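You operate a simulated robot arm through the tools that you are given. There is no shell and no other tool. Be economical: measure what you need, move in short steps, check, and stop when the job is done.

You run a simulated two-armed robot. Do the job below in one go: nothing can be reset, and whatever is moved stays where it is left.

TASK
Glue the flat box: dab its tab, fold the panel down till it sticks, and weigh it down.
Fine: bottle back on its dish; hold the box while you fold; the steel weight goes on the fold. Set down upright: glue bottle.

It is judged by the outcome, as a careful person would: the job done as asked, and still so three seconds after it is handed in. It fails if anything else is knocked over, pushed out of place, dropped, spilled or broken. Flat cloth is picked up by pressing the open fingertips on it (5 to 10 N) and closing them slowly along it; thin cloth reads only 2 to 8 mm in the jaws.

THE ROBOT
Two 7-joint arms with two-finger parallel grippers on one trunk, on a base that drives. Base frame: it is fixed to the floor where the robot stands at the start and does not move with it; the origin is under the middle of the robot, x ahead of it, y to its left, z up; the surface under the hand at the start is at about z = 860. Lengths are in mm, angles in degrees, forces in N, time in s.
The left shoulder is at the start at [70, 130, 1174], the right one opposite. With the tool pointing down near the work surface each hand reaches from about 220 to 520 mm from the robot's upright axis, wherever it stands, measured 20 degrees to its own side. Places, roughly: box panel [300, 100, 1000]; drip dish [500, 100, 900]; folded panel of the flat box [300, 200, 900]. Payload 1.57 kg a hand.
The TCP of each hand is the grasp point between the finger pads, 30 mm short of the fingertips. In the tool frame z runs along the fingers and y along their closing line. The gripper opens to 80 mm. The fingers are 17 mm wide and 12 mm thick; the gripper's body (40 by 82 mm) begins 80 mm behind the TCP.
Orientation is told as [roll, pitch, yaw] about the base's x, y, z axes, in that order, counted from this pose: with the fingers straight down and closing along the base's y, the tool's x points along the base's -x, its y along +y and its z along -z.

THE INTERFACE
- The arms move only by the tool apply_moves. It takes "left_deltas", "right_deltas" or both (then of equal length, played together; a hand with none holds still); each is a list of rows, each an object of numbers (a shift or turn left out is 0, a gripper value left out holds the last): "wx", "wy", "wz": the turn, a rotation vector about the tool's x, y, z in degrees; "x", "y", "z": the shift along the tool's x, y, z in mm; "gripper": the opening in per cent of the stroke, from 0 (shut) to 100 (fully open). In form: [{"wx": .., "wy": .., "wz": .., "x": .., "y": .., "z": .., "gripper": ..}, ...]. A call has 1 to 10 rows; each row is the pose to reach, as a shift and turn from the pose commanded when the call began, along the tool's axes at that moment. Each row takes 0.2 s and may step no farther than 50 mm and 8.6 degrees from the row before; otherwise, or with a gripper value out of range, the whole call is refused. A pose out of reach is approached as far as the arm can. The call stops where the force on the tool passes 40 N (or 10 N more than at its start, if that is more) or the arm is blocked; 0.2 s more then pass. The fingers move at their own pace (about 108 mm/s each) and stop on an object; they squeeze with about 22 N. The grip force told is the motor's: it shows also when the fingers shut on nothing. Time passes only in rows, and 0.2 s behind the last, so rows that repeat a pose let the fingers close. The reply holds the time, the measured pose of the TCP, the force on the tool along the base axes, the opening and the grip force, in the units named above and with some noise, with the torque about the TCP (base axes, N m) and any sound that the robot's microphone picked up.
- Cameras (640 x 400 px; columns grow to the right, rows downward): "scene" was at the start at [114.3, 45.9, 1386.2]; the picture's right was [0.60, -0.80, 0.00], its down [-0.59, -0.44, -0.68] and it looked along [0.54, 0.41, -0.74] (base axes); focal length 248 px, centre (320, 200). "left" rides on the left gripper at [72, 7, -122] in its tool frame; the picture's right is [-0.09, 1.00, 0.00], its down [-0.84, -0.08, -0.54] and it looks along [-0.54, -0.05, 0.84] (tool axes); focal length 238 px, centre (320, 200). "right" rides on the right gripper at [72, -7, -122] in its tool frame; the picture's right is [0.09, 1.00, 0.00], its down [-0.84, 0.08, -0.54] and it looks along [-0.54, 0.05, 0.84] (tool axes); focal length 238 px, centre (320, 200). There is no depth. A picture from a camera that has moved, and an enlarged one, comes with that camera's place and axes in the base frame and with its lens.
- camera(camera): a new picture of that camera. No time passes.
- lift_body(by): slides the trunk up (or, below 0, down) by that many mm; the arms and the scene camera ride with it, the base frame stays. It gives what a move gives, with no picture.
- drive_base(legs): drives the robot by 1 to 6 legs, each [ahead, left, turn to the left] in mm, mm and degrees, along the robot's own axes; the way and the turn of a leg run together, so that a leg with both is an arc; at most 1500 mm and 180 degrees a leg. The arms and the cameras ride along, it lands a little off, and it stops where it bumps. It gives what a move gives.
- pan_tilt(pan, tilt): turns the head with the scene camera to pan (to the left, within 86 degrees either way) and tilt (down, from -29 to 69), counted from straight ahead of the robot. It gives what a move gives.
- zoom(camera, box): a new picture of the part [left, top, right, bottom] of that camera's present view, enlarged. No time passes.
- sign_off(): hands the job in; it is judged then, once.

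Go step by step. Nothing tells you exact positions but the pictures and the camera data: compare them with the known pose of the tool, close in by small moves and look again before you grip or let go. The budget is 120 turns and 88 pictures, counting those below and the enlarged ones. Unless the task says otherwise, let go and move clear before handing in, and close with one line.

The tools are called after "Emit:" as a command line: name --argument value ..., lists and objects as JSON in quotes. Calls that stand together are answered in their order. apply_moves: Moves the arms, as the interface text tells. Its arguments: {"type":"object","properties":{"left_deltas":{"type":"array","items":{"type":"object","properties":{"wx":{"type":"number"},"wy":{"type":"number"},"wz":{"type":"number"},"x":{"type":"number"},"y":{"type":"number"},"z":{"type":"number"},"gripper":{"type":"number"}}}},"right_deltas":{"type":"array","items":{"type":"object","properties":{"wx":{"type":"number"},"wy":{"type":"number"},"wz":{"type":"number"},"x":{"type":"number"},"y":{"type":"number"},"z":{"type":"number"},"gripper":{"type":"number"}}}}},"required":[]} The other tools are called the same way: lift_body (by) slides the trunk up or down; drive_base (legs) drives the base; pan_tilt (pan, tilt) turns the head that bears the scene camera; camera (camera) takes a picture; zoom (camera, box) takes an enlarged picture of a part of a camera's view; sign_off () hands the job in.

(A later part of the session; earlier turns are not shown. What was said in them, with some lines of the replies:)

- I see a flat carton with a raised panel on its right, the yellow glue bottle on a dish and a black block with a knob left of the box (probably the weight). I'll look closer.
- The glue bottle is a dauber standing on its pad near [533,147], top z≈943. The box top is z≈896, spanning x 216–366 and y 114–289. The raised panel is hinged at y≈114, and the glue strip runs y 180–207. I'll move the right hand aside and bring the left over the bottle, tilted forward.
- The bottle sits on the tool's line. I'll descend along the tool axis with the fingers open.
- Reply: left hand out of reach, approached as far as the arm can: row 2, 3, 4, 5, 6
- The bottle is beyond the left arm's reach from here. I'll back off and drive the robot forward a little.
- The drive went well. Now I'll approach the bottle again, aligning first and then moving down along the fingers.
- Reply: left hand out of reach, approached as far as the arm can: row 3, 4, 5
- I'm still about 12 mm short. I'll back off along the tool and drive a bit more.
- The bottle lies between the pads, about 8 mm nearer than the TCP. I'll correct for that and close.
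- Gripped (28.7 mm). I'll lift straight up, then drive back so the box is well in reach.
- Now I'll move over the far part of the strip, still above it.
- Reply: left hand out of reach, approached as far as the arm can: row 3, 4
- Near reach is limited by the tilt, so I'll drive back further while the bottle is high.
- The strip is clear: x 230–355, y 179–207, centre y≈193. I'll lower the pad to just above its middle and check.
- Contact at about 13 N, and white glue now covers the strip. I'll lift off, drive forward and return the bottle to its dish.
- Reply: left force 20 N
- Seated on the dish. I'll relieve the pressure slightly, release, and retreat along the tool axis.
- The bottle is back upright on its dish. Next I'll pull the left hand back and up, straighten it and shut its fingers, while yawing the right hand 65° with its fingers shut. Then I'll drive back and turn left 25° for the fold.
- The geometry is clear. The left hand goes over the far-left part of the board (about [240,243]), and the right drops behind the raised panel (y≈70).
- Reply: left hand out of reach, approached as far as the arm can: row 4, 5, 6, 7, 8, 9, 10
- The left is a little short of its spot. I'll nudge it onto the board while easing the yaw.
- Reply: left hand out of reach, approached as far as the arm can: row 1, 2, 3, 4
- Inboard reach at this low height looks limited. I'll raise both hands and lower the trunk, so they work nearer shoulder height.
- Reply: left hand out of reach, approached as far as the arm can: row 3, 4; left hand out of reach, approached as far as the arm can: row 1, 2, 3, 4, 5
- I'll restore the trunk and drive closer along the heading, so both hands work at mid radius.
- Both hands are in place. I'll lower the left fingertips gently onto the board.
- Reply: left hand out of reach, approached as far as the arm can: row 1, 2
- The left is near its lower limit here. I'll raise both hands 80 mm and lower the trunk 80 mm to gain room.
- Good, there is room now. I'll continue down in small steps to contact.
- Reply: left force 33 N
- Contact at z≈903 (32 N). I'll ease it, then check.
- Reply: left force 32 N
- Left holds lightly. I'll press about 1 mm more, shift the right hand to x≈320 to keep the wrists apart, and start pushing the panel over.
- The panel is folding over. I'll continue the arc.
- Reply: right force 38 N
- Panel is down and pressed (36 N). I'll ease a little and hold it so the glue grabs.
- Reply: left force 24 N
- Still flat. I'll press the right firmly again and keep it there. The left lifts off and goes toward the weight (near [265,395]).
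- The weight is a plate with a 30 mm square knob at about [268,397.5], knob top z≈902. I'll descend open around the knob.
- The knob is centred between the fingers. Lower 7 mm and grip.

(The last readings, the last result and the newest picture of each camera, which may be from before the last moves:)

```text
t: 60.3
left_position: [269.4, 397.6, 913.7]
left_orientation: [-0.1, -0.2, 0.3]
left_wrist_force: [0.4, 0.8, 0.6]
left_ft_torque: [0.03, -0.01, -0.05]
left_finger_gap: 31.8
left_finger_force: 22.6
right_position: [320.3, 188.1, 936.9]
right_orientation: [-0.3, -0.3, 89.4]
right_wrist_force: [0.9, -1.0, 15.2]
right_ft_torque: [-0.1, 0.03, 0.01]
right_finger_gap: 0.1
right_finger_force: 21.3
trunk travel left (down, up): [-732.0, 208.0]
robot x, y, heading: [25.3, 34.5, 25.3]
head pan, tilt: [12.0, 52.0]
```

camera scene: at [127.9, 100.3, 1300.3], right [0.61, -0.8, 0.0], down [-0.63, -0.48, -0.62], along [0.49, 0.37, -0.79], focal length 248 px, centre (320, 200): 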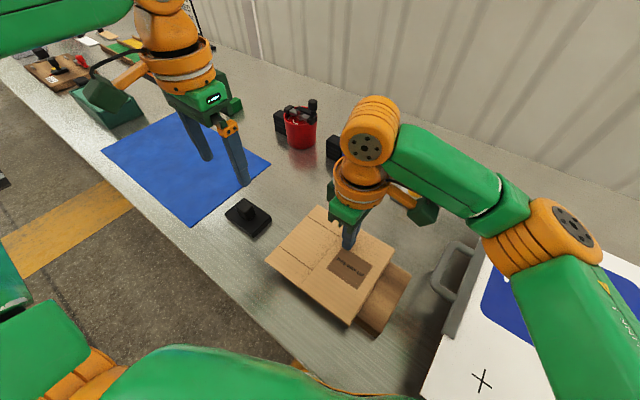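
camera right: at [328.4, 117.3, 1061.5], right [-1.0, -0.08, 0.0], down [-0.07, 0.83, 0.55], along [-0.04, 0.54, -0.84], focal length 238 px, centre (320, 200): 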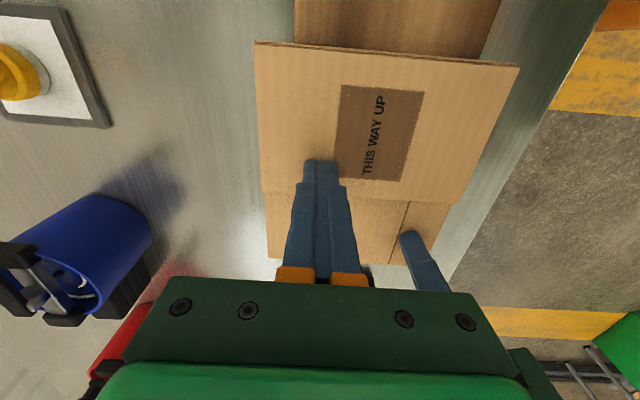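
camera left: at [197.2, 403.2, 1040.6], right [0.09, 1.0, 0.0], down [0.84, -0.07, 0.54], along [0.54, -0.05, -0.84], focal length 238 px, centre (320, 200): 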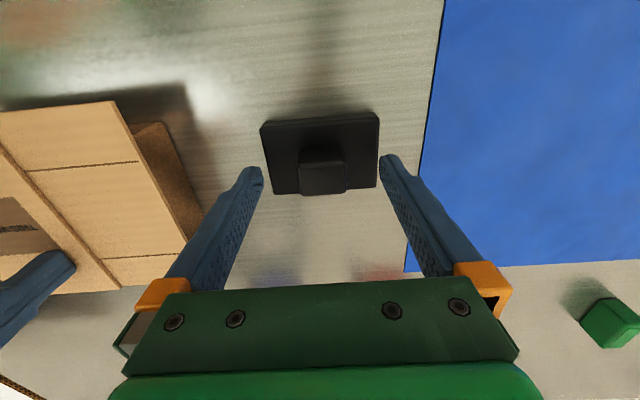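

Gripped. I'll lift the weight 90 mm while the right hand rises off the panel and retreats to the right.

Emit:
apply_moves --left_deltas '[{"z": -10}, {"z": -30}, {"z": -50}, {"z": -70}, {"z": -90}, {"z": -90}, {"z": -90}, {"z": -90}]' --right_deltas '[{"z": -5}, {"z": -25}, {"z": -60}, {"z": -100}, {"z": -140}, {"x": 40, "z": -160}, {"x": 85, "z": -160}, {"x": 130, "z": -160}]'

Emit:
camera --camera "scene"

Emit:
camera --camera "right"

```text
t: 62.1
left_position: [271.8, 396.2, 1002.0]
left_orientation: [0.1, 0.0, 0.2]
left_wrist_force: [0.0, -0.6, -3.3]
left_ft_torque: [0.05, 0.02, -0.01]
left_finger_gap: 31.8
left_finger_force: 21.3
right_position: [320.7, 57.1, 1095.8]
right_orientation: [0.0, -0.3, 89.2]
right_wrist_force: [0.3, -0.6, 0.7]
right_ft_torque: [0.03, -0.03, 0.01]
right_finger_gap: 0.0
right_finger_force: 20.9
trunk travel left (down, up): [-732.0, 208.0]
robot x, y, heading: [27.1, 36.4, 25.2]
head pan, tilt: [12.0, 52.0]
```

```text
26 pictures are left
camera scene: at [130.9, 100.7, 1300.0], right [0.61, -0.8, 0.0], down [-0.63, -0.48, -0.62], along [0.49, 0.37, -0.79], focal length 248 px, centre (320, 200)
```

scene: 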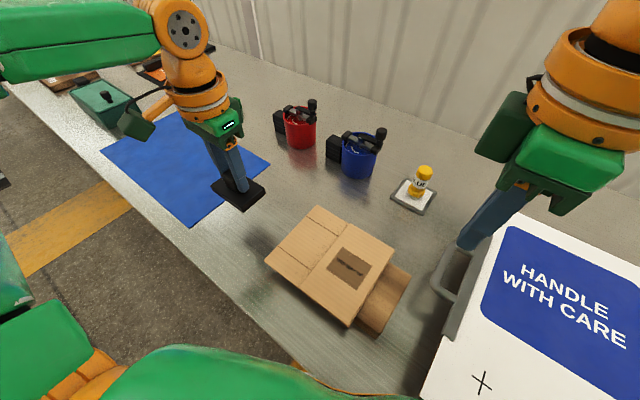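

```text
25 pictures are left
camera right: at [326.9, -13.4, 1218.5], right [-1.0, -0.08, 0.0], down [-0.07, 0.83, 0.55], along [-0.04, 0.54, -0.84], focal length 238 px, centre (320, 200)
```

right: 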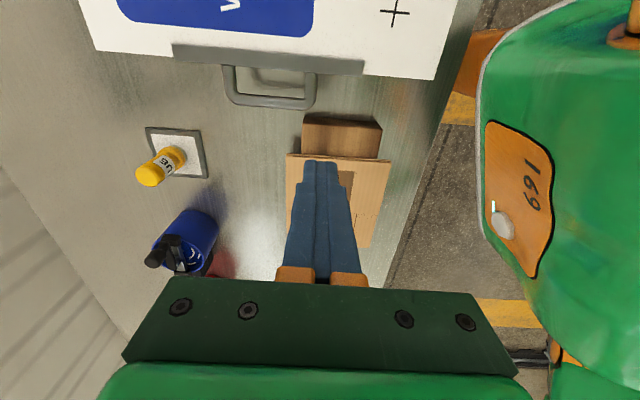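

The panel stays stuck flat and the weight is in hand. I'll turn the robot right about 20° so the left arm works on its own side over the fold.

Emit:
drive_base --legs '[[0, 0, -20]]'

Emit:
camera --camera "scene"

```text
t: 63.5
left_position: [378.2, 293.8, 1001.3]
left_orientation: [-0.1, 0.0, -19.3]
left_wrist_force: [0.3, 0.5, -3.0]
left_ft_torque: [0.0, -0.02, -0.01]
left_finger_gap: 31.5
left_finger_force: 21.6
right_position: [312.4, -40.7, 1097.3]
right_orientation: [0.0, -0.2, 69.7]
right_wrist_force: [-0.8, 0.3, 0.5]
right_ft_torque: [0.0, -0.01, 0.02]
right_finger_gap: 0.1
right_finger_force: 21.5
trunk travel left (down, up): [-732.0, 208.0]
robot x, y, heading: [23.8, 33.6, 5.6]
head pan, tilt: [12.0, 52.0]
```

```text
24 pictures are left
camera scene: at [147.6, 64.2, 1299.8], right [0.3, -0.95, 0.0], down [-0.75, -0.24, -0.61], along [0.59, 0.19, -0.79], focal length 248 px, centre (320, 200)
```

scene: 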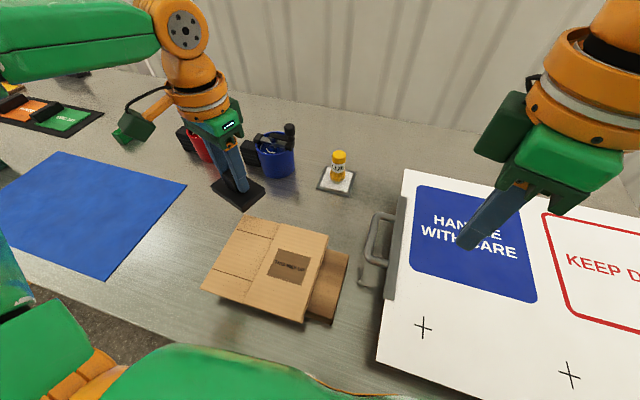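

Emit:
apply_moves --left_deltas '[{"x": 12, "y": -33, "wz": -5}, {"x": 23, "y": -66, "wz": -10}, {"x": 35, "y": -99, "wz": -15}, {"x": 46, "y": -131.6, "wz": -19.3}, {"x": 46, "y": -131.6, "wz": -19.3}]'

Emit:
camera --camera "left"

Emit:
camera --camera "scene"

```text
t: 64.7
left_position: [292.3, 184.2, 1001.4]
left_orientation: [-0.1, 0.0, 0.0]
left_wrist_force: [-0.4, 0.0, -3.7]
left_ft_torque: [-0.01, 0.0, 0.01]
left_finger_gap: 31.7
left_finger_force: 22.4
right_position: [312.7, -41.6, 1096.5]
right_orientation: [0.0, -0.3, 69.7]
right_wrist_force: [0.6, -0.3, -0.1]
right_ft_torque: [-0.04, 0.0, 0.02]
right_finger_gap: 0.0
right_finger_force: 21.5
trunk travel left (down, up): [-732.0, 208.0]
robot x, y, heading: [24.7, 41.0, 5.6]
head pan, tilt: [12.0, 52.0]
```

```text
23 pictures are left
camera left: at [219.9, 191.0, 1122.7], right [0.09, 1.0, 0.0], down [0.84, -0.08, 0.54], along [0.54, -0.05, -0.84], focal length 238 px, centre (320, 200)
```

left: 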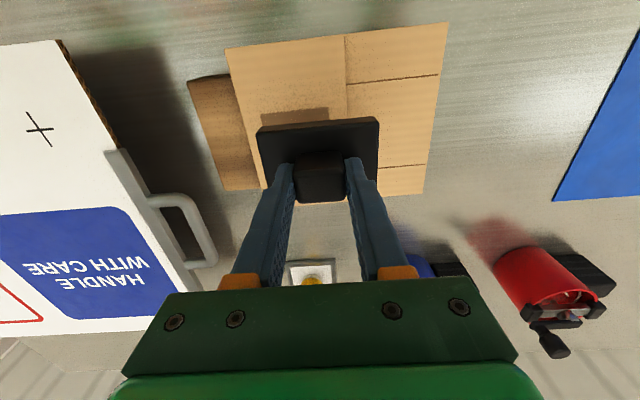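

```text
22 pictures are left
camera scene: at [147.8, 63.7, 1299.8], right [0.3, -0.95, 0.0], down [-0.75, -0.24, -0.61], along [0.59, 0.19, -0.79], focal length 248 px, centre (320, 200)
```

scene: 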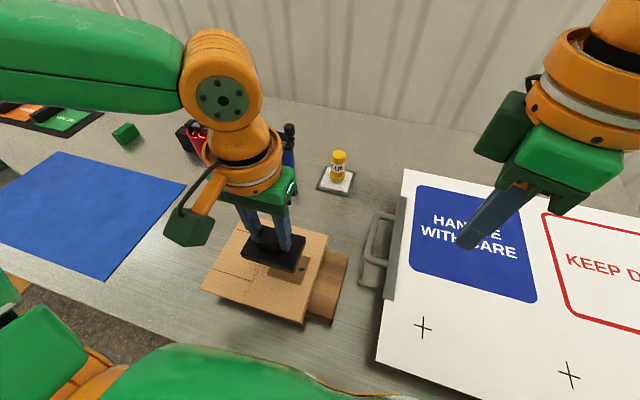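

Panel's free edge is at y≈210. I'll lower the weight onto the panel at y≈181.

Emit:
apply_moves --left_deltas '[{"x": 1, "y": -3, "z": 15}, {"x": 1, "y": -3, "z": 28}, {"x": 1, "y": -3, "z": 35}, {"x": 1, "y": -3, "z": 37}]'

```text
t: 65.7
left_position: [291.2, 182.3, 963.3]
left_orientation: [-0.1, 0.0, 0.0]
left_wrist_force: [0.7, -0.1, -3.5]
left_ft_torque: [0.02, 0.0, -0.01]
left_finger_gap: 31.4
left_finger_force: 21.5
right_position: [312.0, -41.6, 1096.6]
right_orientation: [0.0, -0.3, 69.5]
right_wrist_force: [0.2, 0.1, -0.2]
right_ft_torque: [0.01, -0.01, 0.0]
right_finger_gap: 0.0
right_finger_force: 21.7
trunk travel left (down, up): [-732.0, 208.0]
robot x, y, heading: [26.5, 34.9, 5.8]
head pan, tilt: [12.0, 52.0]
```

Emit:
apply_moves --left_deltas '[{"z": 1.5}, {"z": 1.5}]'

```text
t: 66.3
left_position: [290.8, 182.9, 963.2]
left_orientation: [-0.1, 0.0, 0.0]
left_wrist_force: [0.2, -0.2, -3.8]
left_ft_torque: [0.0, 0.0, -0.02]
left_finger_gap: 31.6
left_finger_force: 22.1
right_position: [311.8, -42.0, 1097.3]
right_orientation: [0.0, -0.2, 69.6]
right_wrist_force: [-0.1, 0.3, -0.1]
right_ft_torque: [0.03, -0.01, -0.01]
right_finger_gap: 0.0
right_finger_force: 21.0
trunk travel left (down, up): [-732.0, 208.0]
robot x, y, heading: [26.3, 34.9, 5.7]
head pan, tilt: [12.0, 52.0]
```

Emit:
apply_moves --left_deltas '[{"z": 1.5}, {"z": 2.5}, {"z": 2.5}]'

```text
t: 67.1
left_position: [291.8, 182.4, 960.1]
left_orientation: [-0.1, -0.2, 0.0]
left_wrist_force: [3.2, 3.5, 15.5]
left_ft_torque: [-0.19, -0.23, 0.02]
left_finger_gap: 31.8
left_finger_force: 21.9
right_position: [311.1, -40.7, 1097.6]
right_orientation: [-0.1, -0.2, 69.7]
right_wrist_force: [-0.8, -0.7, -0.5]
right_ft_torque: [-0.02, 0.01, 0.0]
right_finger_gap: 0.3
right_finger_force: 21.4
trunk travel left (down, up): [-732.0, 208.0]
robot x, y, heading: [25.0, 36.3, 5.7]
head pan, tilt: [12.0, 52.0]
```

Contact. Press briefly, ease off, open and lift away.

Emit:
apply_moves --left_deltas '[{"z": 0}, {"z": 0}, {"z": -1}, {"z": -1, "gripper": 60}, {"z": -1, "gripper": 90}, {"z": -1, "gripper": 100}, {"z": -25}, {"z": -60}, {"z": -100}, {"z": -140}]'

Emit:
camera --camera "left"

Emit:
camera --camera "scene"

```text
t: 69.3
left_position: [289.7, 180.6, 1100.7]
left_orientation: [-0.1, 0.0, 0.0]
left_wrist_force: [-0.1, -0.7, -0.1]
left_ft_torque: [0.0, 0.01, 0.0]
left_finger_gap: 79.7
left_finger_force: 0.0
right_position: [311.5, -42.4, 1098.5]
right_orientation: [-0.1, -0.1, 69.4]
right_wrist_force: [-0.8, 0.4, 0.2]
right_ft_torque: [0.02, -0.03, 0.0]
right_finger_gap: 0.0
right_finger_force: 22.0
trunk travel left (down, up): [-732.0, 208.0]
robot x, y, heading: [24.8, 38.9, 5.7]
head pan, tilt: [12.0, 52.0]
```

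```text
21 pictures are left
camera left: at [217.0, 188.3, 1221.6], right [0.09, 1.0, 0.0], down [0.84, -0.08, 0.54], along [0.54, -0.05, -0.84], focal length 238 px, centre (320, 200)
```

left: 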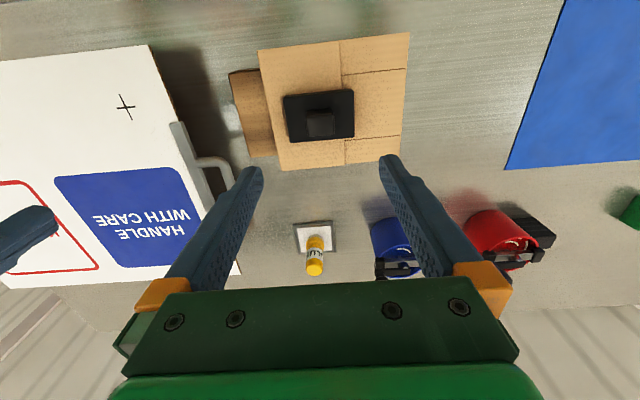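

```text
20 pictures are left
camera scene: at [147.2, 62.8, 1299.9], right [0.3, -0.95, 0.0], down [-0.75, -0.24, -0.62], along [0.59, 0.19, -0.79], focal length 248 px, centre (320, 200)
```

scene: 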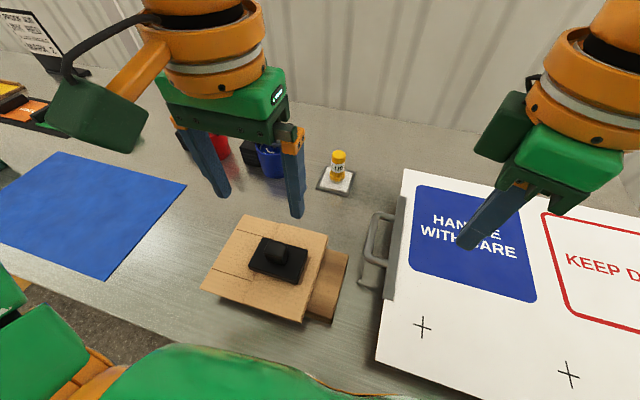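

The fold is flat with the weight on it, and the bottle stands upright on its dish. Nothing else was disturbed and both hands are clear, so I'm handing in.

Emit:
sign_off

```text
The job is handed in.
```

The box is glued: I dabbed the tab, held the board while folding the panel down until it stuck, set the weight on the fold, and stood the glue bottle upright on its dish.
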